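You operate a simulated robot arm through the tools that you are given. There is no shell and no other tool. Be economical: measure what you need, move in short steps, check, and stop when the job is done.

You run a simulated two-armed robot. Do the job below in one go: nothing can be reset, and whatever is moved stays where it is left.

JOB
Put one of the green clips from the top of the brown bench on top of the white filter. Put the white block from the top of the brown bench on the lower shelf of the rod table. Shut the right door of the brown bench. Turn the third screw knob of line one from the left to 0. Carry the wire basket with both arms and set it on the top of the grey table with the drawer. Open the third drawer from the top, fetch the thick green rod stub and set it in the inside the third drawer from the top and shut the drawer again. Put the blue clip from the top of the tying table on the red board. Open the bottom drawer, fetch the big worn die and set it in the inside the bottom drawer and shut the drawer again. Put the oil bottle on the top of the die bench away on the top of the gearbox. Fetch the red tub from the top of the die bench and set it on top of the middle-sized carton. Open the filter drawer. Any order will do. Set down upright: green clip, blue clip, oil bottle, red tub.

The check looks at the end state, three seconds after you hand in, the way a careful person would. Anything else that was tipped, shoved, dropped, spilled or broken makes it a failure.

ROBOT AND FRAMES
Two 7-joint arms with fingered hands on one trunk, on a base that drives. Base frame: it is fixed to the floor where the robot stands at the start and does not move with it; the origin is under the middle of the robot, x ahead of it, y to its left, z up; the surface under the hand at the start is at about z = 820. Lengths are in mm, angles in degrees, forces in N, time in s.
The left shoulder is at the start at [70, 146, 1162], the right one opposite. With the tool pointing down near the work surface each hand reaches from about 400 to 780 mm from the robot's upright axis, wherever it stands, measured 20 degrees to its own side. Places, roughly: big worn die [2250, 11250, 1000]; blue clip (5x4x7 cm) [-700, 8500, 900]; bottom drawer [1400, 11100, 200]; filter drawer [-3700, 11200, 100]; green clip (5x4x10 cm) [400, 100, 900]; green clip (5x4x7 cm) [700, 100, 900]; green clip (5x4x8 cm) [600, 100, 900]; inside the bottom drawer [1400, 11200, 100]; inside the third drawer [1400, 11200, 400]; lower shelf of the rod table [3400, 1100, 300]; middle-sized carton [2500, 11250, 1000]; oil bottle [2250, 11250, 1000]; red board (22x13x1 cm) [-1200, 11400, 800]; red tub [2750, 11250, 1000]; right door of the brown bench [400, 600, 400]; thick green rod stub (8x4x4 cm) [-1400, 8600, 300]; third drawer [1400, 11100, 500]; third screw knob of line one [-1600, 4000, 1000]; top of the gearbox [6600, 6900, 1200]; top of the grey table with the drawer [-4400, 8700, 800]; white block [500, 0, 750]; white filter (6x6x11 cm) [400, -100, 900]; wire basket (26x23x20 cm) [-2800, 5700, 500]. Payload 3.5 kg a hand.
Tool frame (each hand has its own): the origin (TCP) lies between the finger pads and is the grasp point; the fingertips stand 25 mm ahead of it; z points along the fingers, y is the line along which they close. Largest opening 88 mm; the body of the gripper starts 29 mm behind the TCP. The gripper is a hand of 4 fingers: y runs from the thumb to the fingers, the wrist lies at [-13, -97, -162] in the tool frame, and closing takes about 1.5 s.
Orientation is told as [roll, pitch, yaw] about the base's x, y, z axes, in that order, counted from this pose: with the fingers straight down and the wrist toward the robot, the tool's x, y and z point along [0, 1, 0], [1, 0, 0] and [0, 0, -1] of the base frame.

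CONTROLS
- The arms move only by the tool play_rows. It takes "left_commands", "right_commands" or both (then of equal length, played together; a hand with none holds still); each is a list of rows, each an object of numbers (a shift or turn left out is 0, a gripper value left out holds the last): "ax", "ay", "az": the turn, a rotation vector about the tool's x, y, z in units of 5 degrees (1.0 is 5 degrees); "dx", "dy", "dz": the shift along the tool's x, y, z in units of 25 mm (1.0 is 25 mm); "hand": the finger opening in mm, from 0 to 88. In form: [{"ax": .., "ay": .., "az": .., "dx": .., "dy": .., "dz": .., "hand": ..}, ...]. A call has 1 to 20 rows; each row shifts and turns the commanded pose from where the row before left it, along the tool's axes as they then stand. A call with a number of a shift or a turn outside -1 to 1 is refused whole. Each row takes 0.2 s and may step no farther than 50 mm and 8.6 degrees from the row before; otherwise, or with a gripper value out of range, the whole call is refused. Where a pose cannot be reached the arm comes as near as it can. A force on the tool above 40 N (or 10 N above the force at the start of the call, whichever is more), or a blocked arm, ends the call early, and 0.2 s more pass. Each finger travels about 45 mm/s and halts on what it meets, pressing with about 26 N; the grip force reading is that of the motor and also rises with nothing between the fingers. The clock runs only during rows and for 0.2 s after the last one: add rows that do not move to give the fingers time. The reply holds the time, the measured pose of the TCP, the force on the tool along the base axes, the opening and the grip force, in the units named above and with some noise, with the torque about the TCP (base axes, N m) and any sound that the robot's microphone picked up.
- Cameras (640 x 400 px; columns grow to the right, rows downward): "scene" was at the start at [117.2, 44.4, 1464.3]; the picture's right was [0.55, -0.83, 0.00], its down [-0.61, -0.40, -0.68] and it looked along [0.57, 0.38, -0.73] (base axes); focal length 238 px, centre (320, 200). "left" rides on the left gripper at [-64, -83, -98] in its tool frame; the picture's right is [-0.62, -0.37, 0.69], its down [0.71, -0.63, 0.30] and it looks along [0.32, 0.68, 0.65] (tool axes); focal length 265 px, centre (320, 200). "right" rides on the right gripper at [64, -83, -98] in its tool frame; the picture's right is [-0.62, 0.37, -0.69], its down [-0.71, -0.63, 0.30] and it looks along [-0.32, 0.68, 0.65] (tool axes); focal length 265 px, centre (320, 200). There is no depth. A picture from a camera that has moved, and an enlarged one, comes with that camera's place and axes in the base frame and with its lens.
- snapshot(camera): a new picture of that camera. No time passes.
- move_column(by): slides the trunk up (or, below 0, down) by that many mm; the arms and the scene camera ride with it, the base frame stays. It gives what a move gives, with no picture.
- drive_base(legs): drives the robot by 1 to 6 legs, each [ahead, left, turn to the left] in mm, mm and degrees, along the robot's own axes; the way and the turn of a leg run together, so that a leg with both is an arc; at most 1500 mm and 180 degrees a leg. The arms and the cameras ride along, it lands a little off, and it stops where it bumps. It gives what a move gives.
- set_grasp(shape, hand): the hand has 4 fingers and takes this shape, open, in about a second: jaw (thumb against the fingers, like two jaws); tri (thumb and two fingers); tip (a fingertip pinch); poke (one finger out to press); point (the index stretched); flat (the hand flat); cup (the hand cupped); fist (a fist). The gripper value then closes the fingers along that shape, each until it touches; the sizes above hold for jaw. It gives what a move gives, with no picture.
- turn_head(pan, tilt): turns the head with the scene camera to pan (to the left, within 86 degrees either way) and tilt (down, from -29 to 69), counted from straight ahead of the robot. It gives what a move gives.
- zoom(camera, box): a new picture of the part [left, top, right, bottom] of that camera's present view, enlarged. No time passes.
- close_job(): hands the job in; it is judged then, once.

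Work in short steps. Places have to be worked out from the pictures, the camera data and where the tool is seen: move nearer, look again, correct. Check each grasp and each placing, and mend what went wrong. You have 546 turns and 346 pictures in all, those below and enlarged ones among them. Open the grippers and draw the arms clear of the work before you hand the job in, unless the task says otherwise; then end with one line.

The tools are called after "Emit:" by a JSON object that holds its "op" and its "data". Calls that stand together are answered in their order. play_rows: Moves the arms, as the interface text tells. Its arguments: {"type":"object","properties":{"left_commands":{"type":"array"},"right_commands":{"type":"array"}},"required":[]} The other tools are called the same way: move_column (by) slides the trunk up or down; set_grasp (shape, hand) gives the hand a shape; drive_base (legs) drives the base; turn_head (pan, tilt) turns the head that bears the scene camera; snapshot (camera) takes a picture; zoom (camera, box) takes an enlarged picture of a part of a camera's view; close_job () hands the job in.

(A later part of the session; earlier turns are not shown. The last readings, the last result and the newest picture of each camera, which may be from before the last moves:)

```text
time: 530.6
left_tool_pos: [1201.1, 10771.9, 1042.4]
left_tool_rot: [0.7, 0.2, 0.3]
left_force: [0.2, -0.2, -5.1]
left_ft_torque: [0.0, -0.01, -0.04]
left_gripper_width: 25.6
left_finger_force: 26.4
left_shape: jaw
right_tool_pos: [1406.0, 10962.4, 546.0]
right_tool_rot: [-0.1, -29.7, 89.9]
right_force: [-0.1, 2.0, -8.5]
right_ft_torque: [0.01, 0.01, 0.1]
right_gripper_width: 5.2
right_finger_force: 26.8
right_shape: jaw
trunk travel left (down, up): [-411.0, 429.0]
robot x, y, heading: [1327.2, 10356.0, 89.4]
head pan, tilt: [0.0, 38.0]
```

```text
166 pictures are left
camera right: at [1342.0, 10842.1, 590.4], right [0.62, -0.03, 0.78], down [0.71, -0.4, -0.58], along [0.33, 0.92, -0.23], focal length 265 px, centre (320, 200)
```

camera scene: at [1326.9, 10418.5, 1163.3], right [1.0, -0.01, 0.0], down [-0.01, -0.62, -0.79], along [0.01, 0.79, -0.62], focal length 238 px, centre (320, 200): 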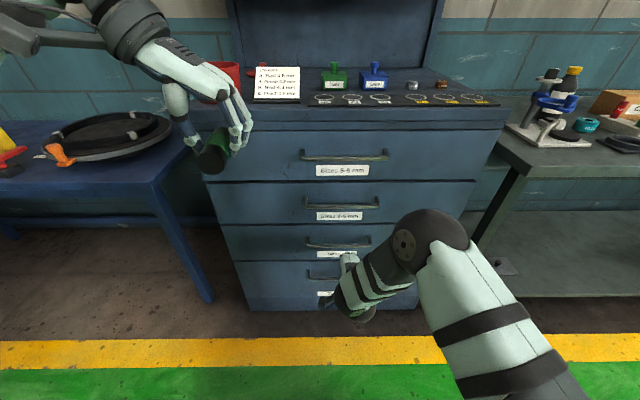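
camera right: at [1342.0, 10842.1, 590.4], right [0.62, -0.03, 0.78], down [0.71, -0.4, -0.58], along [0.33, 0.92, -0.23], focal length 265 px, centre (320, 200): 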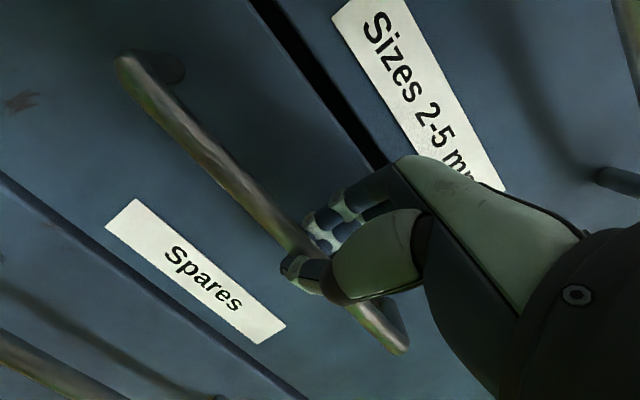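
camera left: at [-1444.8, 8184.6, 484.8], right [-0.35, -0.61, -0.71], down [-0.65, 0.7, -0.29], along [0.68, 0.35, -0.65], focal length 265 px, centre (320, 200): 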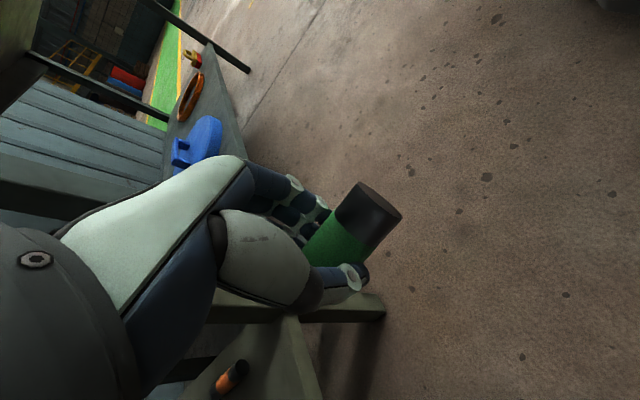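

Bar held (5 mm, 27 N). Pull the drawer by driving back 200 mm.

Emit:
{"op": "drive_base", "data": {"legs": [[-200, 0, 0]]}}

Emit:
{"op": "turn_head", "data": {"pan": 0, "tilt": 50}}

Emit:
{"op": "snapshot", "data": {"camera": "scene"}}

```text
time: 532.2
left_tool_pos: [1197.6, 10572.1, 1041.8]
left_tool_rot: [0.8, 0.3, 0.3]
left_force: [0.0, 0.1, -5.0]
left_ft_torque: [0.01, 0.01, -0.01]
left_gripper_width: 25.4
left_finger_force: 26.2
left_shape: jaw
right_tool_pos: [1404.8, 10763.4, 546.8]
right_tool_rot: [-0.1, -29.8, 89.8]
right_force: [9.9, 2.3, -15.9]
right_ft_torque: [0.0, -0.13, -0.03]
right_gripper_width: 5.2
right_finger_force: 26.4
right_shape: jaw
trunk travel left (down, up): [-411.0, 429.0]
robot x, y, heading: [1322.9, 10154.0, 89.3]
head pan, tilt: [0.0, 38.0]
```

```text
time: 532.9
left_tool_pos: [1197.9, 10572.3, 1041.1]
left_tool_rot: [0.7, 0.3, 0.3]
left_force: [-0.5, 0.3, -4.3]
left_ft_torque: [-0.01, -0.01, -0.02]
left_gripper_width: 25.5
left_finger_force: 26.1
left_shape: jaw
right_tool_pos: [1405.1, 10763.1, 545.9]
right_tool_rot: [-0.2, -29.6, 89.9]
right_force: [4.5, -2.4, -10.9]
right_ft_torque: [-0.04, -0.09, 0.03]
right_gripper_width: 5.4
right_finger_force: 26.1
right_shape: jaw
trunk travel left (down, up): [-411.0, 429.0]
robot x, y, heading: [1323.2, 10150.8, 89.0]
head pan, tilt: [0.0, 50.0]
```

```text
165 pictures are left
camera scene: at [1326.0, 10281.5, 1145.9], right [1.0, -0.01, 0.0], down [-0.01, -0.77, -0.64], along [0.01, 0.64, -0.77], focal length 238 px, centre (320, 200)
```

scene: 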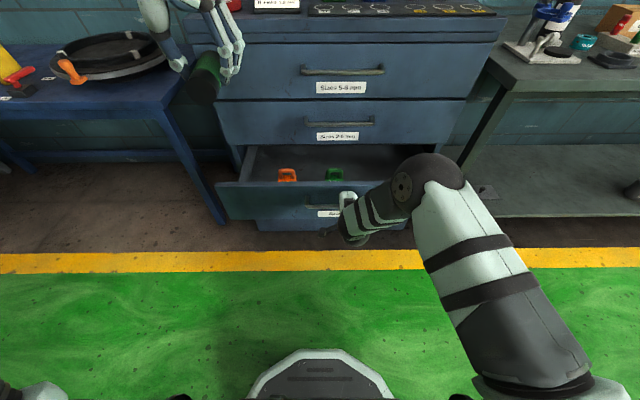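

Drawer is open 200 mm with two small items inside. Zoom in on free space.

Emit:
{"op": "zoom", "data": {"camera": "scene", "box": [200, 120, 440, 240]}}

```text
2.67 times, centred on (320, 180) of scene
camera zoom: at [1326.0, 10281.5, 1145.9], right [1.0, -0.01, 0.0], down [-0.01, -0.77, -0.64], along [0.01, 0.64, -0.77], focal length 634 px, centre (320, 253)
```

zoom: 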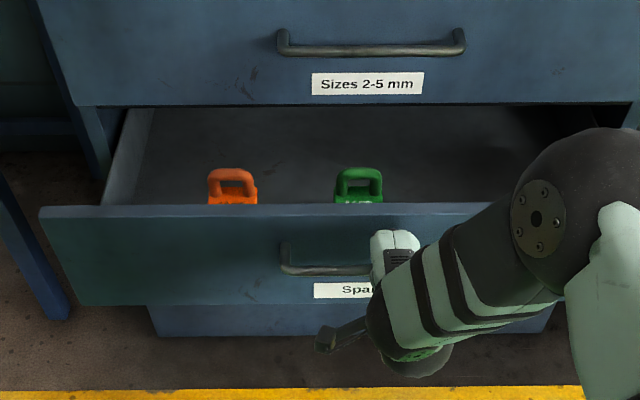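

The drawer floor has free space left and behind. I release the handle, withdraw and raise the right hand, then move forward to bring the left hand over the drawer.

Emit:
{"op": "play_rows", "data": {"right_commands": [{"hand": 24}, {"hand": 24}, {"hand": 24}, {"dz": -0.6}, {"dz": -0.8}, {"dz": -0.9}, {"dz": -0.9}, {"dz": -0.9}, {"ax": 1, "dy": -0.5}, {"ax": 1, "dy": -0.5}, {"ax": 1, "dy": -0.5}, {"ax": 1, "dy": -0.5}, {"ax": 1}, {"ax": 1}]}}

Emit:
{"op": "play_rows", "data": {"right_commands": [{"dx": -1}, {"dx": -1}, {"dx": -1}, {"dx": -1}, {"dx": -1}, {"dx": -1, "dz": -0.5}], "left_commands": [{"dx": 1, "dz": 0.5}, {"dx": 1, "dz": 0.5}, {"dx": 1, "dz": 0.5}, {"dx": 1, "dz": 0.5}, {"dx": 1, "dz": 0.5}, {"dx": 1, "dz": 0.5}]}}

Emit:
{"op": "drive_base", "data": {"legs": [[100, 0, 1]]}}

Emit:
{"op": "snapshot", "data": {"camera": "left"}}

Emit:
{"op": "snapshot", "data": {"camera": "scene"}}

```text
time: 535.9
left_tool_pos: [1197.1, 10571.6, 1042.0]
left_tool_rot: [0.9, 0.3, 0.3]
left_force: [0.1, 0.0, -4.5]
left_ft_torque: [0.01, -0.01, 0.0]
left_gripper_width: 25.4
left_finger_force: 26.2
left_shape: jaw
right_tool_pos: [1404.6, 10664.0, 619.1]
right_tool_rot: [-0.1, 0.1, 89.9]
right_force: [-0.1, 0.0, 0.4]
right_ft_torque: [-0.02, 0.0, 0.0]
right_gripper_width: 24.0
right_finger_force: 0.1
right_shape: jaw
trunk travel left (down, up): [-411.0, 429.0]
robot x, y, heading: [1326.9, 10153.0, 89.4]
head pan, tilt: [0.0, 50.0]
```

```text
time: 537.1
left_tool_pos: [1198.9, 10686.3, 988.3]
left_tool_rot: [0.3, -0.1, 1.3]
left_force: [14.0, 3.1, -10.2]
left_ft_torque: [0.08, 0.97, 0.7]
left_gripper_width: 25.5
left_finger_force: 26.2
left_shape: jaw
right_tool_pos: [1518.0, 10666.1, 616.8]
right_tool_rot: [-0.1, 0.1, 89.8]
right_force: [0.3, 0.6, -0.4]
right_ft_torque: [0.01, -0.02, -0.04]
right_gripper_width: 23.9
right_finger_force: 0.1
right_shape: jaw
trunk travel left (down, up): [-411.0, 429.0]
robot x, y, heading: [1324.5, 10153.0, 89.3]
head pan, tilt: [0.0, 50.0]
stopped in row 5 (left hand): the force on the tool passed its limit at 79 N (the readings are from after the stop); the commanded pose is now the measured one
```

```text
time: 538.2
left_tool_pos: [1188.0, 10784.1, 988.0]
left_tool_rot: [0.5, -0.1, 2.3]
left_force: [26.6, -2.1, -7.0]
left_ft_torque: [0.42, 2.77, 2.31]
left_gripper_width: 25.4
left_finger_force: 26.3
left_shape: jaw
right_tool_pos: [1509.4, 10767.9, 615.6]
right_tool_rot: [-0.2, 0.2, 90.9]
right_force: [0.5, 0.4, -0.2]
right_ft_torque: [-0.02, -0.03, 0.02]
right_gripper_width: 24.0
right_finger_force: 0.1
right_shape: jaw
trunk travel left (down, up): [-411.0, 429.0]
robot x, y, heading: [1324.4, 10252.7, 90.2]
head pan, tilt: [0.0, 50.0]
```

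```text
163 pictures are left
camera left: at [1107.2, 10714.2, 1086.5], right [-0.34, -0.63, -0.7], down [-0.66, 0.69, -0.3], along [0.67, 0.36, -0.65], focal length 265 px, centre (320, 200)
```

left: 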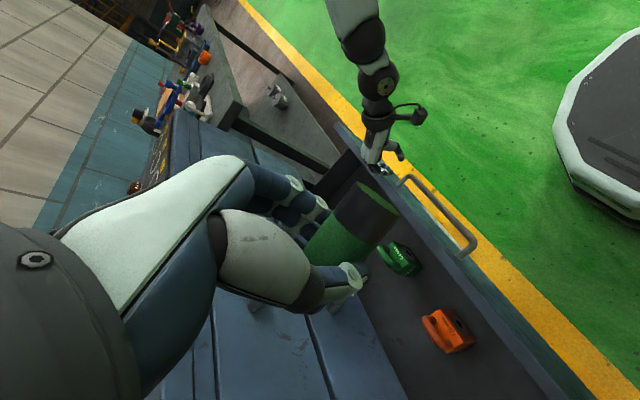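

```text
162 pictures are left
camera scene: at [1323.4, 10380.6, 1146.0], right [1.0, 0.01, 0.0], down [0.0, -0.77, -0.64], along [0.0, 0.64, -0.77], focal length 238 px, centre (320, 200)
```

scene: 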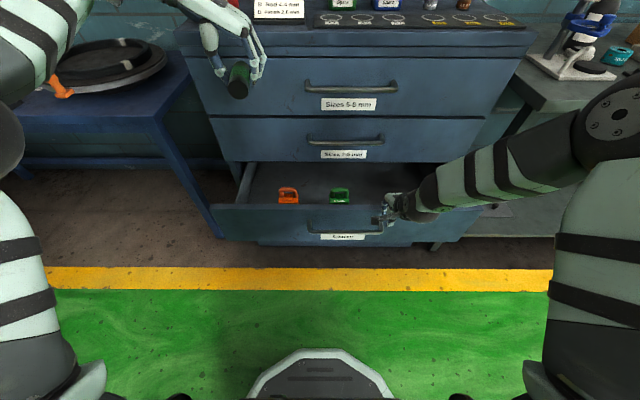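

The left wrist is straining; I move it toward +x (unfolding it) above the gap between the two items (x≈1298,y≈10885), and pull the right hand back/up.

Emit:
{"op": "play_rows", "data": {"left_commands": [{"dy": 0.8}, {"dy": 0.8}, {"dy": 0.9}, {"dy": 0.9}, {"dy": 0.9}, {"dx": 0.8}, {"dx": 0.8}, {"dx": 0.8}, {"dx": 0.8}, {"dx": 0.8}, {"dz": 0.9}, {"dz": 0.9}, {"dz": 0.9}, {"dz": 0.9}], "right_commands": [{"dz": -0.5}, {"dy": -0.8}, {"dy": -0.8}, {"dy": -0.8}, {"dx": -1}, {"dx": -1}, {"dx": -1}, {"dx": -1}, {}, {}, {}, {}, {}, {}]}}

Emit:
{"op": "snapshot", "data": {"camera": "left"}}

Emit:
{"op": "zoom", "data": {"camera": "scene", "box": [180, 40, 500, 260]}}

```text
time: 539.7
left_tool_pos: [1299.2, 10810.0, 989.0]
left_tool_rot: [0.4, -1.1, 4.0]
left_force: [25.8, 1.4, -12.1]
left_ft_torque: [0.46, 1.99, 1.85]
left_gripper_width: 25.8
left_finger_force: 26.4
left_shape: jaw
left hand out of reach, approached as far as the arm can: row 7
right_tool_pos: [1559.2, 10709.5, 629.0]
right_tool_rot: [-0.1, 0.2, 90.7]
right_force: [0.5, -0.2, 0.0]
right_ft_torque: [0.03, 0.02, 0.01]
right_gripper_width: 23.7
right_finger_force: 0.1
right_shape: jaw
trunk travel left (down, up): [-411.0, 429.0]
robot x, y, heading: [1323.7, 10252.0, 90.5]
head pan, tilt: [0.0, 50.0]
stopped in row 7 (left hand): the force on the tool passed its limit at 172 N (the readings are from after the stop); the commanded pose is now the measured one
```

```text
161 pictures are left
camera left: at [1218.9, 10739.5, 1086.0], right [-0.31, -0.64, -0.7], down [-0.67, 0.67, -0.31], along [0.67, 0.38, -0.64], focal length 265 px, centre (320, 200)
```

left: 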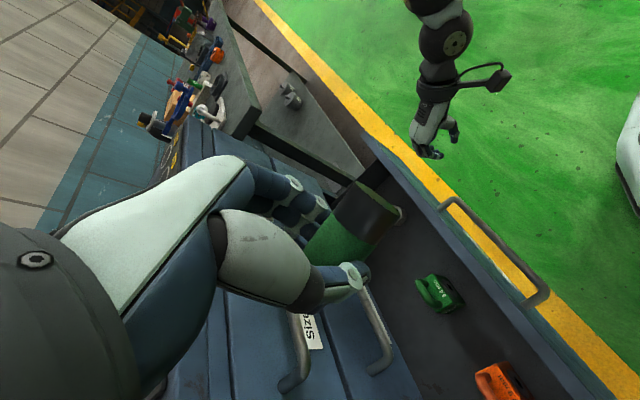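

```text
1.82 times, centred on (340, 150) of scene
camera zoom: at [1324.0, 10380.6, 1146.0], right [1.0, 0.01, 0.0], down [0.0, -0.77, -0.64], along [0.0, 0.64, -0.77], focal length 433 px, centre (284, 291)
```

zoom: 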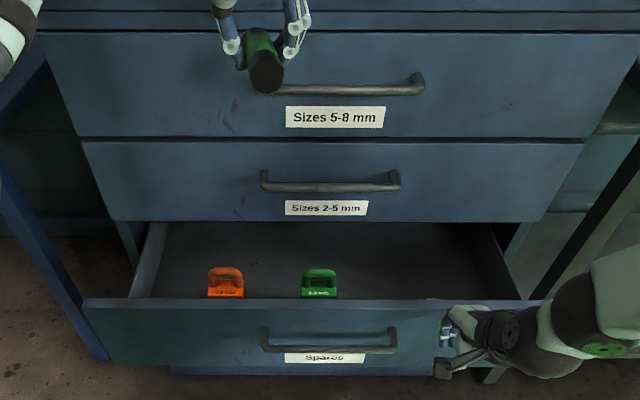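

Wrist still folded; turn the hand back 30° and lower it, which relieves the fold.

Emit:
{"op": "play_rows", "data": {"left_commands": [{"az": -1}, {"az": -1}, {"az": -1}, {"az": -1}, {"az": -1}, {"az": -1}, {}]}}

Emit:
{"op": "play_rows", "data": {"left_commands": [{"dz": 0.9}, {"dz": 0.9}, {"dz": 0.9}, {"dz": 0.9}, {"dz": 0.9}, {"dz": 0.9}]}}

Emit:
{"op": "snapshot", "data": {"camera": "left"}}

```text
time: 541.3
left_tool_pos: [1298.4, 10810.3, 990.0]
left_tool_rot: [-0.1, -1.2, 34.0]
left_force: [-0.2, 0.6, -4.7]
left_ft_torque: [-0.04, 0.01, 0.01]
left_gripper_width: 25.6
left_finger_force: 26.1
left_shape: jaw
right_tool_pos: [1560.1, 10708.2, 630.2]
right_tool_rot: [-0.1, 0.0, 90.9]
right_force: [0.7, -0.2, 0.0]
right_ft_torque: [-0.02, -0.01, -0.02]
right_gripper_width: 23.7
right_finger_force: 0.0
right_shape: jaw
trunk travel left (down, up): [-411.0, 429.0]
robot x, y, heading: [1325.5, 10251.1, 90.4]
head pan, tilt: [0.0, 50.0]
```

```text
time: 542.7
left_tool_pos: [1301.3, 10812.2, 853.6]
left_tool_rot: [0.0, -1.1, 33.7]
left_force: [0.4, 0.5, -4.8]
left_ft_torque: [-0.01, -0.02, -0.01]
left_gripper_width: 25.1
left_finger_force: 25.9
left_shape: jaw
right_tool_pos: [1559.3, 10709.2, 629.3]
right_tool_rot: [-0.1, 0.0, 90.9]
right_force: [0.6, -0.5, -0.5]
right_ft_torque: [-0.04, -0.03, 0.0]
right_gripper_width: 23.8
right_finger_force: 0.0
right_shape: jaw
trunk travel left (down, up): [-411.0, 429.0]
robot x, y, heading: [1321.7, 10250.9, 90.6]
head pan, tilt: [0.0, 50.0]
```

```text
159 pictures are left
camera left: at [1265.4, 10710.2, 950.9], right [0.05, -0.71, -0.7], down [-0.92, 0.25, -0.32], along [0.4, 0.66, -0.64], focal length 265 px, centre (320, 200)
```

left: 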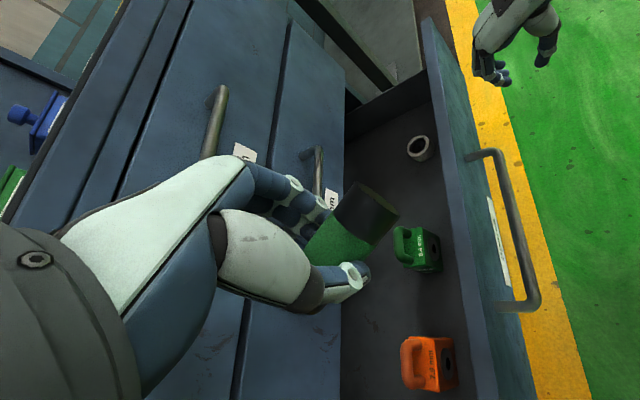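

Clear of strain. Free gap between the orange (x≈1202) and green (x≈1385) items at y≈10927. I move over it, lower to z≈650 and turn the hand back 20°.

Emit:
{"op": "play_rows", "data": {"left_commands": [{"dx": 0.6, "dy": 0.33}, {"dx": 0.6, "dy": 0.33}, {"dx": 0.6, "dy": 0.33}, {"dx": 0.6, "dy": 0.33}, {"dx": 0.5, "dy": 0.33}, {"dz": 1}, {"dz": 1}, {"dz": 1}, {"dz": 1}, {"dz": 1, "az": 1}, {"dz": 1, "az": 1}, {"dz": 1, "az": 1}, {"dz": 1, "az": 1}]}}

Emit:
{"op": "snapshot", "data": {"camera": "left"}}

Emit:
{"op": "zoom", "data": {"camera": "scene", "box": [180, 80, 500, 260]}}

```text
time: 545.5
left_tool_pos: [1298.3, 10896.6, 653.9]
left_tool_rot: [0.3, -1.1, 13.7]
left_force: [0.2, -0.2, -5.0]
left_ft_torque: [0.0, 0.02, -0.03]
left_gripper_width: 25.3
left_finger_force: 26.1
left_shape: jaw
right_tool_pos: [1559.1, 10709.6, 629.7]
right_tool_rot: [-0.1, 0.2, 90.9]
right_force: [0.1, -0.6, 0.2]
right_ft_torque: [-0.02, -0.01, 0.04]
right_gripper_width: 23.9
right_finger_force: 0.1
right_shape: jaw
trunk travel left (down, up): [-411.0, 429.0]
robot x, y, heading: [1325.4, 10251.0, 90.2]
head pan, tilt: [0.0, 50.0]
```

```text
158 pictures are left
camera left: at [1230.7, 10811.9, 750.7], right [-0.2, -0.68, -0.7], down [-0.78, 0.55, -0.31], along [0.6, 0.48, -0.64], focal length 265 px, centre (320, 200)
```

left: 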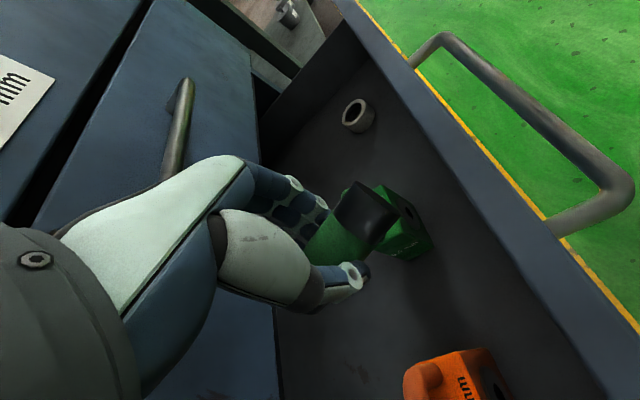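

```text
2.00 times, centred on (340, 170) of scene
camera zoom: at [1323.4, 10380.7, 1146.0], right [1.0, 0.01, 0.0], down [0.0, -0.77, -0.64], along [0.0, 0.64, -0.77], focal length 476 px, centre (280, 260)
```

zoom: 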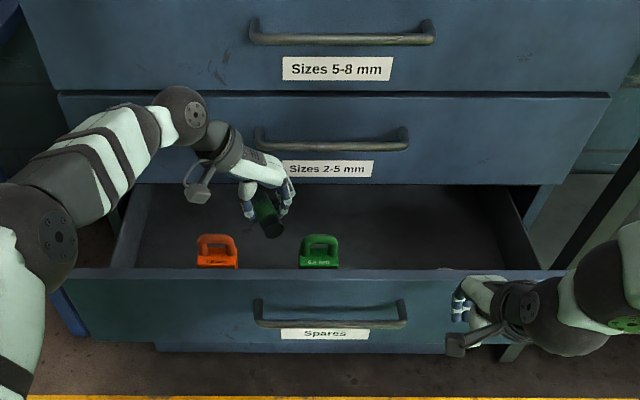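

Gap position is good. Lower 140 mm into the drawer and check.

Emit:
{"op": "play_rows", "data": {"left_commands": [{"dz": 0.9}, {"dz": 0.9}, {"dz": 0.9}, {"dz": 0.9}, {"dz": 0.9}, {"dz": 0.9}, {}]}}

Emit:
{"op": "snapshot", "data": {"camera": "left"}}

Emit:
{"op": "zoom", "data": {"camera": "scene", "box": [230, 110, 430, 240]}}

```text
time: 547.1
left_tool_pos: [1303.4, 10892.9, 522.3]
left_tool_rot: [0.3, -1.1, 13.8]
left_force: [0.6, 0.7, -3.9]
left_ft_torque: [-0.01, -0.04, 0.0]
left_gripper_width: 25.2
left_finger_force: 25.9
left_shape: jaw
left hand out of reach, approached as far as the arm can: row 6
right_tool_pos: [1559.5, 10709.4, 630.5]
right_tool_rot: [-0.1, 0.2, 90.9]
right_force: [0.8, 0.3, 0.2]
right_ft_torque: [-0.03, -0.01, 0.0]
right_gripper_width: 23.9
right_finger_force: 0.1
right_shape: jaw
trunk travel left (down, up): [-411.0, 429.0]
robot x, y, heading: [1322.9, 10254.1, 90.2]
head pan, tilt: [0.0, 50.0]
```

```text
156 pictures are left
camera left: at [1235.2, 10808.5, 620.4], right [-0.2, -0.68, -0.7], down [-0.78, 0.55, -0.31], along [0.6, 0.48, -0.64], focal length 265 px, centre (320, 200)
```

left: 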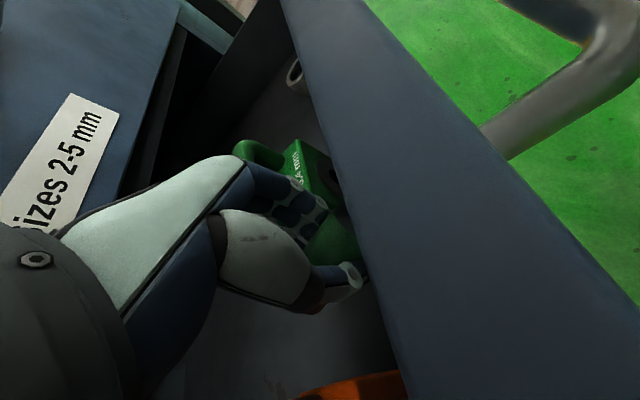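

```text
3.08 times, centred on (330, 175) of scene
camera zoom: at [1323.9, 10379.8, 1146.1], right [1.0, 0.01, 0.0], down [0.0, -0.77, -0.64], along [0.0, 0.64, -0.77], focal length 732 px, centre (289, 277)
```

zoom: 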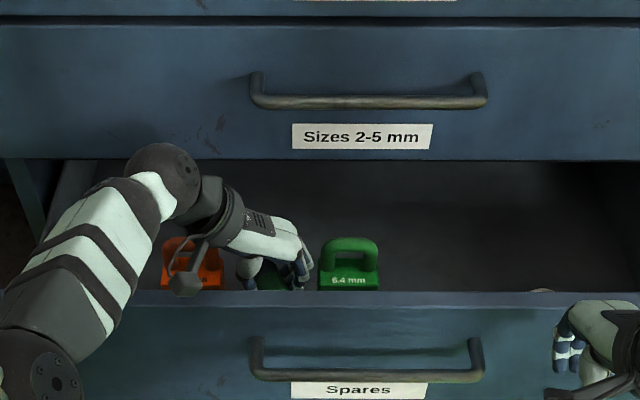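

The hand camera would sit on the drawer front if I went lower. I lift the left hand out and pull the drawer further open with the right hand.

Emit:
{"op": "play_rows", "data": {"left_commands": [{"dz": -1}, {"dz": -1}, {"dz": -1}, {"dz": -1}, {"dz": -1}, {"dz": -1}, {"dz": -1}, {"dz": -1}, {"dz": -1}, {}, {}, {}], "right_commands": [{"dx": 0.95}, {"dx": 0.95}, {"dx": 0.95}, {"dx": 0.95}, {"dx": 0.95}, {"dx": 0.9, "ax": -1}, {"ax": -1}, {"ax": -1}, {"ax": -1}, {"ax": -1}, {"ax": -1}, {"dy": 0.2}]}}

Emit:
{"op": "snapshot", "data": {"camera": "right"}}

```text
time: 549.7
left_tool_pos: [1297.4, 10888.6, 750.9]
left_tool_rot: [0.4, -1.1, 13.9]
left_force: [0.4, 0.0, -4.8]
left_ft_torque: [0.0, 0.0, 0.01]
left_gripper_width: 25.2
left_finger_force: 25.9
left_shape: jaw
right_tool_pos: [1418.8, 10715.7, 634.6]
right_tool_rot: [-0.3, -29.8, 90.9]
right_force: [-0.5, -0.8, 0.2]
right_ft_torque: [0.01, 0.02, 0.02]
right_gripper_width: 23.9
right_finger_force: 0.0
right_shape: jaw
right hand out of reach, approached as far as the arm can: row 11
trunk travel left (down, up): [-411.0, 429.0]
robot x, y, heading: [1327.1, 10251.9, 90.3]
head pan, tilt: [0.0, 50.0]
```

```text
154 pictures are left
camera right: at [1356.2, 10593.7, 677.2], right [0.62, -0.02, 0.79], down [0.72, -0.39, -0.57], along [0.31, 0.92, -0.23], focal length 265 px, centre (320, 200)
```

right: 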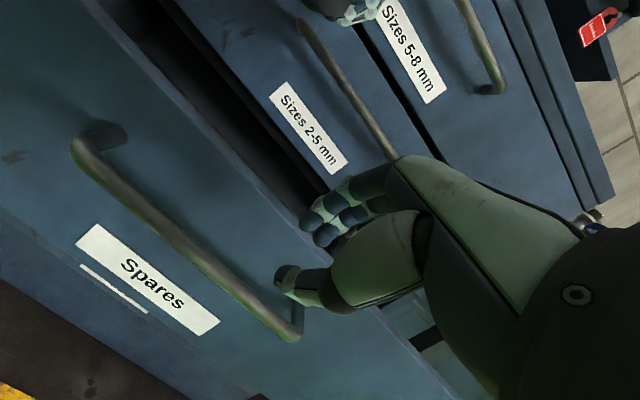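

Bar at y≈10766, z≈533. Slide in, close, and pull back 110 mm more.

Emit:
{"op": "play_rows", "data": {"right_commands": [{"dy": -0.28}, {"dz": 0.7}, {"dz": 0.7}, {"dz": 0.7}, {"dz": 0.7}, {"dz": 0.7}, {"dz": 0.6}, {}, {"hand": 10}, {"hand": 0}, {"hand": 0}, {"hand": 0}]}}

Emit:
{"op": "drive_base", "data": {"legs": [[-110, 0, 0]]}}

Emit:
{"op": "snapshot", "data": {"camera": "scene"}}

```text
time: 552.3
left_tool_pos: [1297.7, 10888.8, 749.3]
left_tool_rot: [0.3, -1.1, 13.8]
left_force: [-0.5, -1.3, -4.2]
left_ft_torque: [-0.01, 0.0, 0.01]
left_gripper_width: 25.3
left_finger_force: 26.0
left_shape: jaw
right_tool_pos: [1418.4, 10759.9, 539.8]
right_tool_rot: [0.0, -29.6, 90.9]
right_force: [0.7, 1.0, -12.8]
right_ft_torque: [-0.03, 0.02, 0.04]
right_gripper_width: 3.8
right_finger_force: 26.4
right_shape: jaw
trunk travel left (down, up): [-411.0, 429.0]
robot x, y, heading: [1327.6, 10251.3, 90.4]
head pan, tilt: [0.0, 50.0]
```

```text
time: 553.5
left_tool_pos: [1296.9, 10781.7, 748.6]
left_tool_rot: [0.1, -1.1, 13.7]
left_force: [0.1, -0.4, -4.8]
left_ft_torque: [-0.02, -0.01, -0.01]
left_gripper_width: 25.4
left_finger_force: 25.7
left_shape: jaw
right_tool_pos: [1419.3, 10653.9, 541.5]
right_tool_rot: [0.0, -29.7, 90.9]
right_force: [-2.2, 1.6, -20.2]
right_ft_torque: [-0.07, 0.03, 0.05]
right_gripper_width: 4.2
right_finger_force: 25.7
right_shape: jaw
trunk travel left (down, up): [-411.0, 429.0]
robot x, y, heading: [1322.6, 10141.4, 90.6]
head pan, tilt: [0.0, 50.0]
```

```text
153 pictures are left
camera scene: at [1324.4, 10274.4, 1145.7], right [1.0, 0.01, 0.0], down [0.0, -0.77, -0.64], along [0.0, 0.64, -0.77], focal length 238 px, centre (320, 200)
```

scene: 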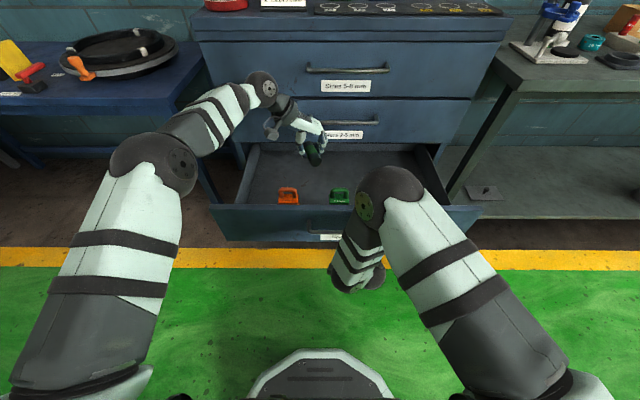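

Open ~308 mm, with free floor behind the items. Release the handle, withdraw the right hand, and drive forward 110.

Emit:
{"op": "play_rows", "data": {"right_commands": [{"hand": 24}, {"hand": 24}, {"hand": 24}, {"dz": -0.6}, {"dz": -0.8}, {"dz": -0.9}, {"dz": -0.9}, {"ax": 1}, {"ax": 1}, {"ax": 1}, {"ax": 1}, {"ax": 1}, {"ax": 1}, {"dx": -1}, {"dx": -1}, {"dx": -1}, {"dx": -1}, {"dx": -1}, {"dx": -1}]}}

Emit:
{"op": "drive_base", "data": {"legs": [[110, 0, 0]]}}

Emit:
{"op": "snapshot", "data": {"camera": "scene"}}

Emit:
{"op": "snapshot", "data": {"camera": "left"}}

```text
time: 557.5
left_tool_pos: [1298.0, 10780.9, 749.6]
left_tool_rot: [0.4, -1.1, 13.9]
left_force: [-0.3, 1.0, -4.6]
left_ft_torque: [-0.01, 0.02, 0.03]
left_gripper_width: 25.2
left_finger_force: 25.4
left_shape: jaw
right_tool_pos: [1570.4, 10613.4, 612.0]
right_tool_rot: [0.0, 0.2, 90.9]
right_force: [0.0, 0.5, 0.1]
right_ft_torque: [0.0, 0.01, 0.03]
right_gripper_width: 23.8
right_finger_force: 0.1
right_shape: jaw
trunk travel left (down, up): [-411.0, 429.0]
robot x, y, heading: [1324.6, 10146.1, 90.4]
head pan, tilt: [0.0, 50.0]
```

```text
time: 558.6
left_tool_pos: [1295.7, 10889.5, 749.8]
left_tool_rot: [0.2, -1.1, 13.8]
left_force: [0.2, 1.2, -4.4]
left_ft_torque: [0.01, -0.02, -0.02]
left_gripper_width: 25.1
left_finger_force: 25.7
left_shape: jaw
right_tool_pos: [1569.6, 10722.9, 610.8]
right_tool_rot: [0.0, 0.1, 91.0]
right_force: [-0.1, 0.2, 0.5]
right_ft_torque: [-0.02, 0.03, -0.03]
right_gripper_width: 23.7
right_finger_force: 0.0
right_shape: jaw
trunk travel left (down, up): [-411.0, 429.0]
robot x, y, heading: [1320.6, 10254.2, 90.2]
head pan, tilt: [0.0, 50.0]
```

```text
152 pictures are left
camera scene: at [1323.6, 10380.9, 1146.0], right [1.0, 0.01, 0.0], down [0.0, -0.77, -0.64], along [0.0, 0.64, -0.77], focal length 238 px, centre (320, 200)
```

scene: 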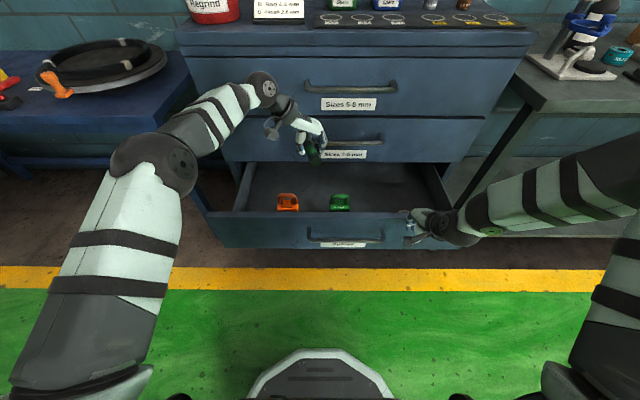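

```text
151 pictures are left
camera left: at [1229.3, 10804.7, 846.9], right [-0.2, -0.68, -0.7], down [-0.78, 0.55, -0.31], along [0.6, 0.48, -0.64], focal length 265 px, centre (320, 200)
```

left: 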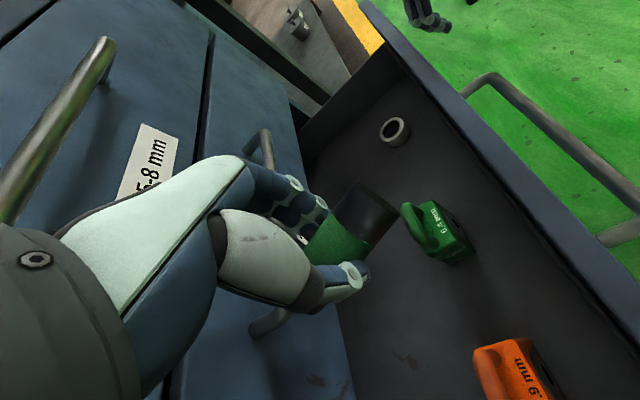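

The right hand pushed the drawer partly back. I back up, regrip and pull again, and this time raise the right hand clear before advancing.

Emit:
{"op": "drive_base", "data": {"legs": [[-60, 0, 0]]}}

Emit:
{"op": "play_rows", "data": {"right_commands": [{"dz": -0.6, "dx": 1}, {"dx": 1}, {"dx": 1}, {"dx": 1}, {"dx": 1}, {"dx": 1, "ax": -1}, {"ax": -1}, {"ax": -1}, {"ax": -1}, {"ax": -1}, {"ax": -1}, {}]}}

Emit:
{"op": "snapshot", "data": {"camera": "right"}}

```text
time: 559.6
left_tool_pos: [1298.3, 10828.3, 751.8]
left_tool_rot: [0.4, -1.2, 13.7]
left_force: [0.6, 0.3, -4.0]
left_ft_torque: [0.04, -0.01, -0.01]
left_gripper_width: 25.1
left_finger_force: 25.9
left_shape: jaw
right_tool_pos: [1570.0, 10660.5, 611.6]
right_tool_rot: [-0.1, 0.0, 90.9]
right_force: [-0.1, -1.3, -0.2]
right_ft_torque: [0.04, 0.0, 0.04]
right_gripper_width: 23.8
right_finger_force: 0.0
right_shape: jaw
trunk travel left (down, up): [-411.0, 429.0]
robot x, y, heading: [1325.4, 10193.2, 90.4]
head pan, tilt: [0.0, 50.0]
```

```text
time: 562.2
left_tool_pos: [1298.2, 10827.1, 750.1]
left_tool_rot: [0.2, -1.1, 13.7]
left_force: [0.2, 0.3, -4.0]
left_ft_torque: [-0.04, 0.0, 0.03]
left_gripper_width: 25.4
left_finger_force: 26.0
left_shape: jaw
right_tool_pos: [1419.9, 10660.0, 625.0]
right_tool_rot: [-0.1, -29.9, 90.8]
right_force: [0.3, 0.1, 0.0]
right_ft_torque: [0.04, 0.02, -0.05]
right_gripper_width: 23.8
right_finger_force: 0.1
right_shape: jaw
trunk travel left (down, up): [-411.0, 429.0]
robot x, y, heading: [1326.6, 10193.6, 90.4]
head pan, tilt: [0.0, 50.0]
```

```text
150 pictures are left
camera right: at [1358.0, 10537.6, 668.4], right [0.62, -0.02, 0.79], down [0.72, -0.39, -0.58], along [0.31, 0.92, -0.23], focal length 265 px, centre (320, 200)
```

right: 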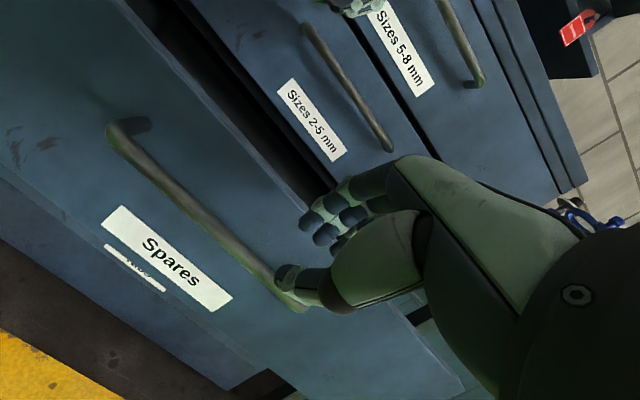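

Bar now at y≈10738, z≈531. Slide in, grip, pull by driving back 150 mm.

Emit:
{"op": "play_rows", "data": {"right_commands": [{"dy": 0.83}, {"dz": 0.75}, {"dz": 0.75}, {"dz": 0.75}, {"dz": 0.75}, {"dz": 0.75}, {"dz": 0.65}, {}, {"hand": 10}, {"hand": 0}, {"hand": 0}, {"hand": 0}]}}

Emit:
{"op": "drive_base", "data": {"legs": [[-140, 0, 0]]}}

Emit:
{"op": "snapshot", "data": {"camera": "scene"}}

```text
time: 564.8
left_tool_pos: [1298.6, 10828.5, 749.6]
left_tool_rot: [0.2, -1.0, 13.8]
left_force: [0.4, 0.7, -3.5]
left_ft_torque: [-0.01, -0.01, 0.02]
left_gripper_width: 25.2
left_finger_force: 26.0
left_shape: jaw
right_tool_pos: [1418.6, 10731.2, 537.1]
right_tool_rot: [0.0, -29.6, 90.9]
right_force: [0.7, 2.3, -10.1]
right_ft_torque: [0.01, 0.03, 0.09]
right_gripper_width: 1.2
right_finger_force: 26.5
right_shape: jaw
trunk travel left (down, up): [-411.0, 429.0]
robot x, y, heading: [1325.9, 10190.5, 90.3]
head pan, tilt: [0.0, 50.0]
```

```text
time: 566.1
left_tool_pos: [1296.9, 10713.6, 746.6]
left_tool_rot: [-0.1, -1.0, 13.7]
left_force: [-0.2, 0.0, -3.2]
left_ft_torque: [0.02, -0.01, -0.02]
left_gripper_width: 25.4
left_finger_force: 25.7
left_shape: jaw
right_tool_pos: [1418.3, 10618.9, 537.6]
right_tool_rot: [0.2, -29.8, 90.6]
right_force: [-0.5, 12.0, -12.9]
right_ft_torque: [-0.06, 0.01, 0.13]
right_gripper_width: 1.3
right_finger_force: 25.8
right_shape: jaw
trunk travel left (down, up): [-411.0, 429.0]
robot x, y, heading: [1323.3, 10076.6, 90.4]
head pan, tilt: [0.0, 50.0]
stopped in leg 1: the force on the tool passed its limit at 65 N (the readings are from after the stop); the commanded pose is now the measured one
```

```text
149 pictures are left
camera scene: at [1324.4, 10206.5, 1145.8], right [1.0, 0.01, 0.0], down [0.0, -0.77, -0.64], along [0.0, 0.64, -0.77], focal length 238 px, centre (320, 200)
```

scene: 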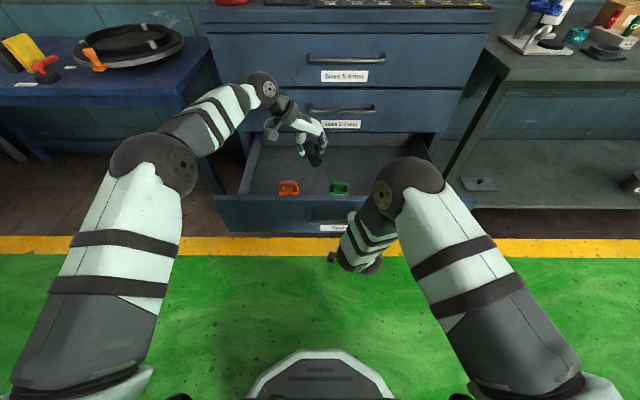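

Fully open (~343 mm). Release, withdraw, raise the right hand well above the panel, then drive forward 110.

Emit:
{"op": "play_rows", "data": {"right_commands": [{"hand": 24}, {"hand": 24}, {"hand": 24}, {"dz": -0.6}, {"dz": -0.8}, {"dz": -0.9}, {"dz": -0.9}, {"ax": 1}, {"ax": 1}, {"ax": 1}, {"ax": 1}, {"ax": 1}, {"ax": 1}, {"dx": -1, "dz": -1}, {"dx": -1, "dz": -1}, {"dx": -1, "dz": -1}, {"dx": -1, "dz": -1}, {"dx": -1, "dz": -1}, {"dx": -1, "dz": -1}, {"dz": -1}]}}

Emit:
{"op": "drive_base", "data": {"legs": [[120, 0, 0]]}}

Emit:
{"op": "snapshot", "data": {"camera": "scene"}}

Emit:
{"op": "snapshot", "data": {"camera": "left"}}

```text
time: 570.3
left_tool_pos: [1297.6, 10711.0, 750.5]
left_tool_rot: [0.3, -1.1, 13.7]
left_force: [-0.7, -0.6, -4.1]
left_ft_torque: [-0.04, 0.02, 0.02]
left_gripper_width: 25.5
left_finger_force: 26.2
left_shape: jaw
right_tool_pos: [1568.7, 10577.4, 782.1]
right_tool_rot: [0.2, 0.0, 90.8]
right_force: [0.1, 0.6, 0.3]
right_ft_torque: [0.0, 0.01, -0.01]
right_gripper_width: 23.9
right_finger_force: 0.0
right_shape: jaw
trunk travel left (down, up): [-411.0, 429.0]
robot x, y, heading: [1325.9, 10075.9, 90.3]
head pan, tilt: [0.0, 50.0]
```

```text
time: 571.5
left_tool_pos: [1297.2, 10832.9, 749.9]
left_tool_rot: [0.2, -1.1, 13.8]
left_force: [0.2, 1.1, -4.7]
left_ft_torque: [-0.01, 0.02, -0.02]
left_gripper_width: 25.3
left_finger_force: 26.0
left_shape: jaw
right_tool_pos: [1568.8, 10698.4, 781.5]
right_tool_rot: [0.1, 0.3, 90.7]
right_force: [0.4, 0.5, 0.3]
right_ft_torque: [0.01, 0.0, 0.0]
right_gripper_width: 23.9
right_finger_force: 0.1
right_shape: jaw
trunk travel left (down, up): [-411.0, 429.0]
robot x, y, heading: [1325.3, 10197.9, 90.4]
head pan, tilt: [0.0, 50.0]
```

```text
148 pictures are left
camera scene: at [1323.5, 10325.0, 1146.0], right [1.0, 0.01, 0.0], down [0.01, -0.77, -0.64], along [0.0, 0.64, -0.77], focal length 238 px, centre (320, 200)
```

scene: 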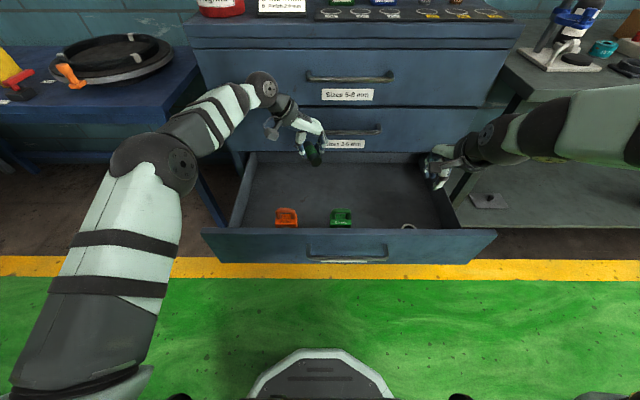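

```text
147 pictures are left
camera left: at [1228.9, 10748.5, 846.9], right [-0.2, -0.68, -0.7], down [-0.78, 0.55, -0.31], along [0.6, 0.48, -0.64], focal length 265 px, centre (320, 200)
```

left: 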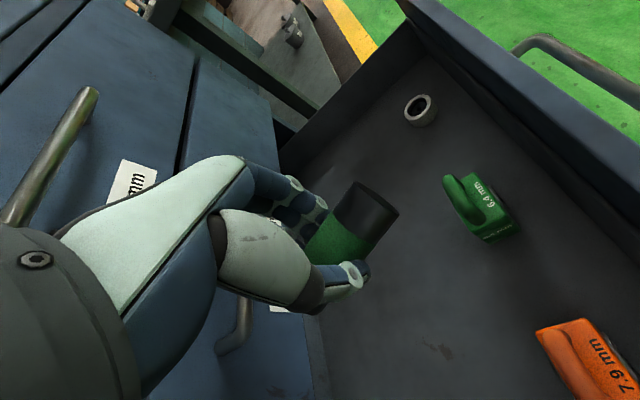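

Drawer floor is fully visible. I shift the left hand to y≈10883, pull the right hand back in front of the drawer, and lower the trunk.

Emit:
{"op": "play_rows", "data": {"left_commands": [{"dx": 0.65, "dy": 0.16}, {"dx": 0.65, "dy": 0.16}, {"dx": 0.64, "dy": 0.16}, {}, {}, {}], "right_commands": [{"dy": -0.95}, {"dy": -0.95}, {"dy": -0.95}, {"dy": -0.95}, {"dy": -0.95}, {"dy": -0.95}]}}

Emit:
{"op": "move_column", "data": {"by": -210}}

Emit:
{"op": "snapshot", "data": {"camera": "left"}}

Emit:
{"op": "snapshot", "data": {"camera": "scene"}}

```text
time: 572.9
left_tool_pos: [1298.7, 10858.3, 749.5]
left_tool_rot: [0.3, -1.1, 13.9]
left_force: [0.3, -0.8, -4.4]
left_ft_torque: [0.02, -0.02, 0.03]
left_gripper_width: 25.3
left_finger_force: 26.2
left_shape: jaw
left hand out of reach, approached as far as the arm can: row 2, 3
right_tool_pos: [1574.2, 10570.7, 789.3]
right_tool_rot: [0.0, 0.2, 90.7]
right_force: [-0.1, -0.4, 0.5]
right_ft_torque: [0.01, 0.0, 0.02]
right_gripper_width: 23.8
right_finger_force: 0.0
right_shape: jaw
right hand out of reach, approached as far as the arm can: row 6
trunk travel left (down, up): [-411.0, 429.0]
robot x, y, heading: [1323.7, 10197.7, 90.5]
head pan, tilt: [0.0, 50.0]
```

```text
time: 575.2
left_tool_pos: [1296.4, 10858.6, 541.0]
left_tool_rot: [0.3, -1.0, 13.8]
left_force: [-0.2, 0.4, -4.2]
left_ft_torque: [-0.02, 0.02, 0.01]
left_gripper_width: 25.4
left_finger_force: 26.0
left_shape: jaw
right_tool_pos: [1574.3, 10571.8, 579.2]
right_tool_rot: [0.1, 0.2, 90.6]
right_force: [0.4, -0.2, -0.4]
right_ft_torque: [-0.01, 0.01, 0.01]
right_gripper_width: 24.0
right_finger_force: 0.0
right_shape: jaw
trunk travel left (down, up): [-201.0, 639.0]
robot x, y, heading: [1323.9, 10193.1, 90.6]
head pan, tilt: [0.0, 50.0]
```

```text
146 pictures are left
camera left: at [1230.2, 10774.3, 638.0], right [-0.2, -0.68, -0.7], down [-0.78, 0.55, -0.31], along [0.6, 0.48, -0.64], focal length 265 px, centre (320, 200)
```

left: 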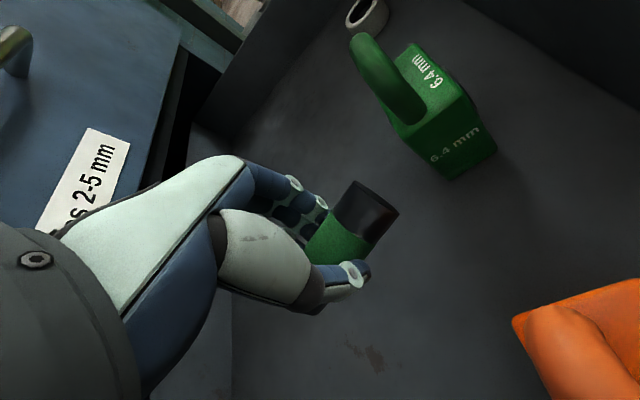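

```text
145 pictures are left
camera scene: at [1323.5, 10323.7, 936.2], right [1.0, 0.01, 0.0], down [0.01, -0.77, -0.64], along [0.0, 0.64, -0.77], focal length 238 px, centre (320, 200)
```

scene: 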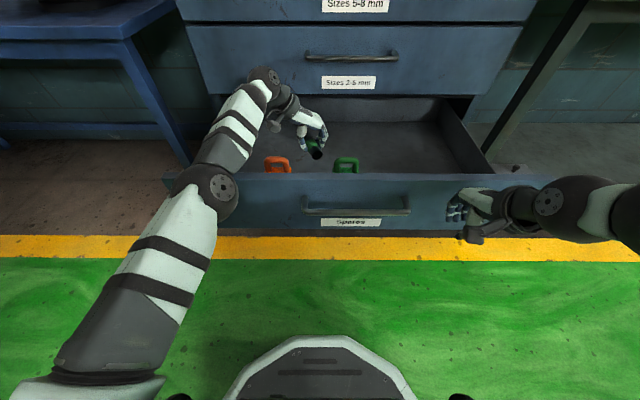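

Good clearance to both items. Lower 40 mm, then feel for the drawer floor.

Emit:
{"op": "move_column", "data": {"by": -40}}

Emit:
{"op": "move_column", "data": {"by": -15}}

Emit:
{"op": "snapshot", "data": {"camera": "left"}}

```text
time: 576.0
left_tool_pos: [1298.2, 10858.1, 499.3]
left_tool_rot: [0.3, -1.0, 13.8]
left_force: [0.1, 0.5, -4.1]
left_ft_torque: [-0.01, 0.0, 0.02]
left_gripper_width: 25.2
left_finger_force: 26.0
left_shape: jaw
right_tool_pos: [1575.0, 10570.4, 538.8]
right_tool_rot: [0.1, 0.2, 90.8]
right_force: [0.4, 0.4, 1.2]
right_ft_torque: [-0.03, -0.01, 0.02]
right_gripper_width: 24.1
right_finger_force: 0.0
right_shape: jaw
trunk travel left (down, up): [-161.0, 679.0]
robot x, y, heading: [1326.3, 10198.3, 90.5]
head pan, tilt: [0.0, 50.0]
```

```text
time: 576.6
left_tool_pos: [1298.3, 10858.1, 485.3]
left_tool_rot: [0.3, -1.0, 13.8]
left_force: [-0.6, 0.2, -4.3]
left_ft_torque: [0.0, 0.01, 0.01]
left_gripper_width: 25.3
left_finger_force: 26.2
left_shape: jaw
right_tool_pos: [1573.9, 10571.8, 523.4]
right_tool_rot: [0.2, 0.2, 90.7]
right_force: [0.5, 0.0, -0.4]
right_ft_torque: [-0.01, -0.03, 0.0]
right_gripper_width: 23.8
right_finger_force: 0.2
right_shape: jaw
trunk travel left (down, up): [-146.0, 694.0]
robot x, y, heading: [1325.1, 10197.1, 90.5]
head pan, tilt: [0.0, 50.0]
```

```text
144 pictures are left
camera left: at [1230.1, 10774.3, 582.8], right [-0.2, -0.68, -0.7], down [-0.78, 0.55, -0.31], along [0.6, 0.48, -0.64], focal length 265 px, centre (320, 200)
```

left: 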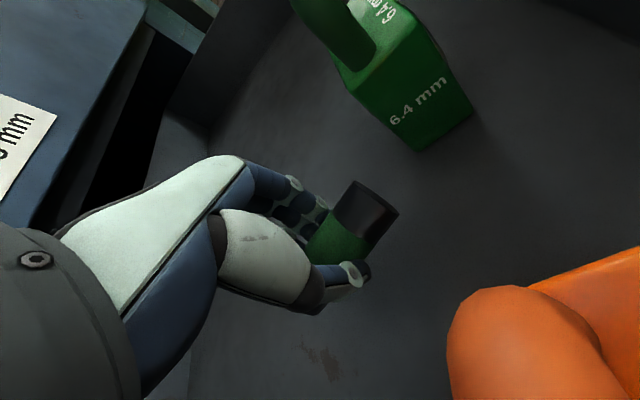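

The hand camera hangs just above the orange item. I raise 30 mm and turn the hand 25° so the camera sits in the free gap.

Emit:
{"op": "move_column", "data": {"by": 30}}

Emit:
{"op": "play_rows", "data": {"left_commands": [{"az": -1}, {"az": -1}, {"az": -1}, {"az": -1}, {"az": -1}, {}]}}

Emit:
{"op": "snapshot", "data": {"camera": "left"}}

Emit:
{"op": "zoom", "data": {"camera": "scene", "box": [160, 60, 480, 240]}}

```text
time: 577.4
left_tool_pos: [1298.1, 10859.1, 515.4]
left_tool_rot: [0.4, -1.0, 13.9]
left_force: [-0.8, 0.1, -4.1]
left_ft_torque: [0.01, 0.01, 0.01]
left_gripper_width: 25.3
left_finger_force: 25.8
left_shape: jaw
right_tool_pos: [1574.1, 10572.2, 554.8]
right_tool_rot: [0.2, 0.3, 90.7]
right_force: [0.6, 0.4, -0.6]
right_ft_torque: [0.0, 0.01, -0.04]
right_gripper_width: 23.7
right_finger_force: 0.1
right_shape: jaw
trunk travel left (down, up): [-176.0, 664.0]
robot x, y, heading: [1322.2, 10195.6, 90.7]
head pan, tilt: [0.0, 50.0]
```

```text
time: 578.8
left_tool_pos: [1297.1, 10858.2, 515.9]
left_tool_rot: [-0.2, -0.9, 39.0]
left_force: [0.0, -0.3, -4.0]
left_ft_torque: [-0.04, 0.01, 0.02]
left_gripper_width: 25.2
left_finger_force: 26.4
left_shape: jaw
right_tool_pos: [1572.9, 10570.1, 555.3]
right_tool_rot: [0.0, 0.1, 90.7]
right_force: [0.0, 0.2, -0.1]
right_ft_torque: [-0.02, -0.01, 0.0]
right_gripper_width: 23.9
right_finger_force: 0.1
right_shape: jaw
trunk travel left (down, up): [-176.0, 664.0]
robot x, y, heading: [1324.6, 10194.4, 90.4]
head pan, tilt: [0.0, 50.0]
```

```text
143 pictures are left
camera left: at [1271.0, 10754.5, 613.5], right [0.11, -0.71, -0.7], down [-0.93, 0.16, -0.32], along [0.34, 0.69, -0.64], focal length 265 px, centre (320, 200)
```

left: 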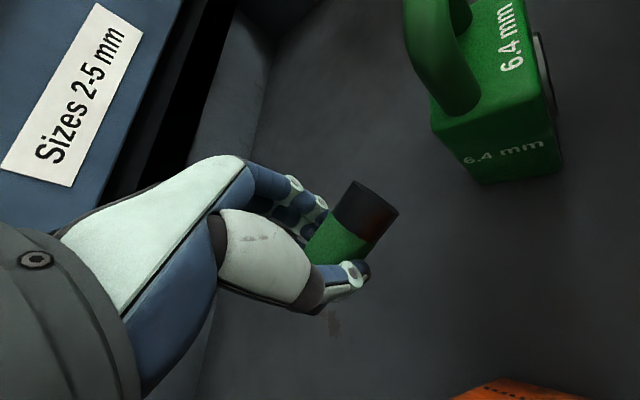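

```text
2.00 times, centred on (320, 150) of scene
camera zoom: at [1323.5, 10323.8, 911.1], right [1.0, 0.01, 0.0], down [0.01, -0.77, -0.64], along [0.0, 0.64, -0.77], focal length 476 px, centre (320, 300)
```

zoom: 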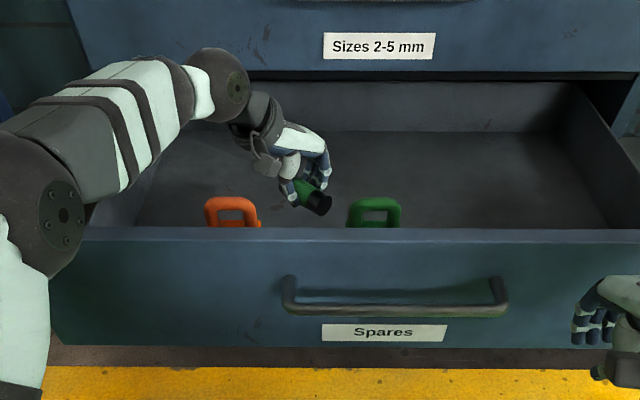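

Now clear. Lower in steps until the stub meets the floor.

Emit:
{"op": "move_column", "data": {"by": -45}}

Emit:
{"op": "move_column", "data": {"by": -12}}

Emit:
{"op": "snapshot", "data": {"camera": "left"}}

```text
time: 579.7
left_tool_pos: [1297.7, 10859.4, 471.6]
left_tool_rot: [-0.3, -1.1, 38.7]
left_force: [0.2, -0.6, -4.3]
left_ft_torque: [0.04, 0.01, 0.0]
left_gripper_width: 25.1
left_finger_force: 26.2
left_shape: jaw
right_tool_pos: [1573.8, 10570.8, 510.3]
right_tool_rot: [0.1, 0.1, 90.6]
right_force: [0.0, -0.3, -0.8]
right_ft_torque: [-0.04, 0.0, -0.02]
right_gripper_width: 23.6
right_finger_force: 0.2
right_shape: jaw
trunk travel left (down, up): [-131.0, 709.0]
robot x, y, heading: [1320.7, 10195.2, 90.4]
head pan, tilt: [0.0, 50.0]
```

```text
time: 580.3
left_tool_pos: [1297.9, 10858.9, 459.4]
left_tool_rot: [-0.2, -1.1, 38.8]
left_force: [-0.4, -1.0, -4.4]
left_ft_torque: [-0.03, 0.0, -0.04]
left_gripper_width: 25.1
left_finger_force: 26.0
left_shape: jaw
right_tool_pos: [1572.3, 10572.5, 497.8]
right_tool_rot: [0.1, 0.2, 90.7]
right_force: [0.5, -0.3, 0.5]
right_ft_torque: [0.03, -0.01, -0.04]
right_gripper_width: 23.6
right_finger_force: 0.1
right_shape: jaw
trunk travel left (down, up): [-119.0, 721.0]
robot x, y, heading: [1324.2, 10195.1, 90.3]
head pan, tilt: [0.0, 50.0]
```

```text
141 pictures are left
camera left: at [1271.0, 10754.5, 556.6], right [0.11, -0.71, -0.7], down [-0.93, 0.17, -0.32], along [0.34, 0.69, -0.64], focal length 265 px, centre (320, 200)
```

left: 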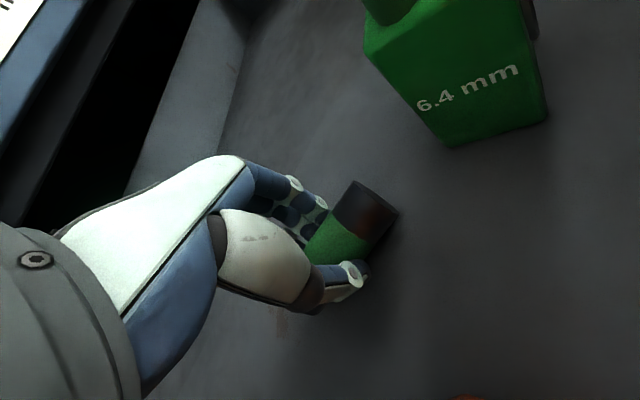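

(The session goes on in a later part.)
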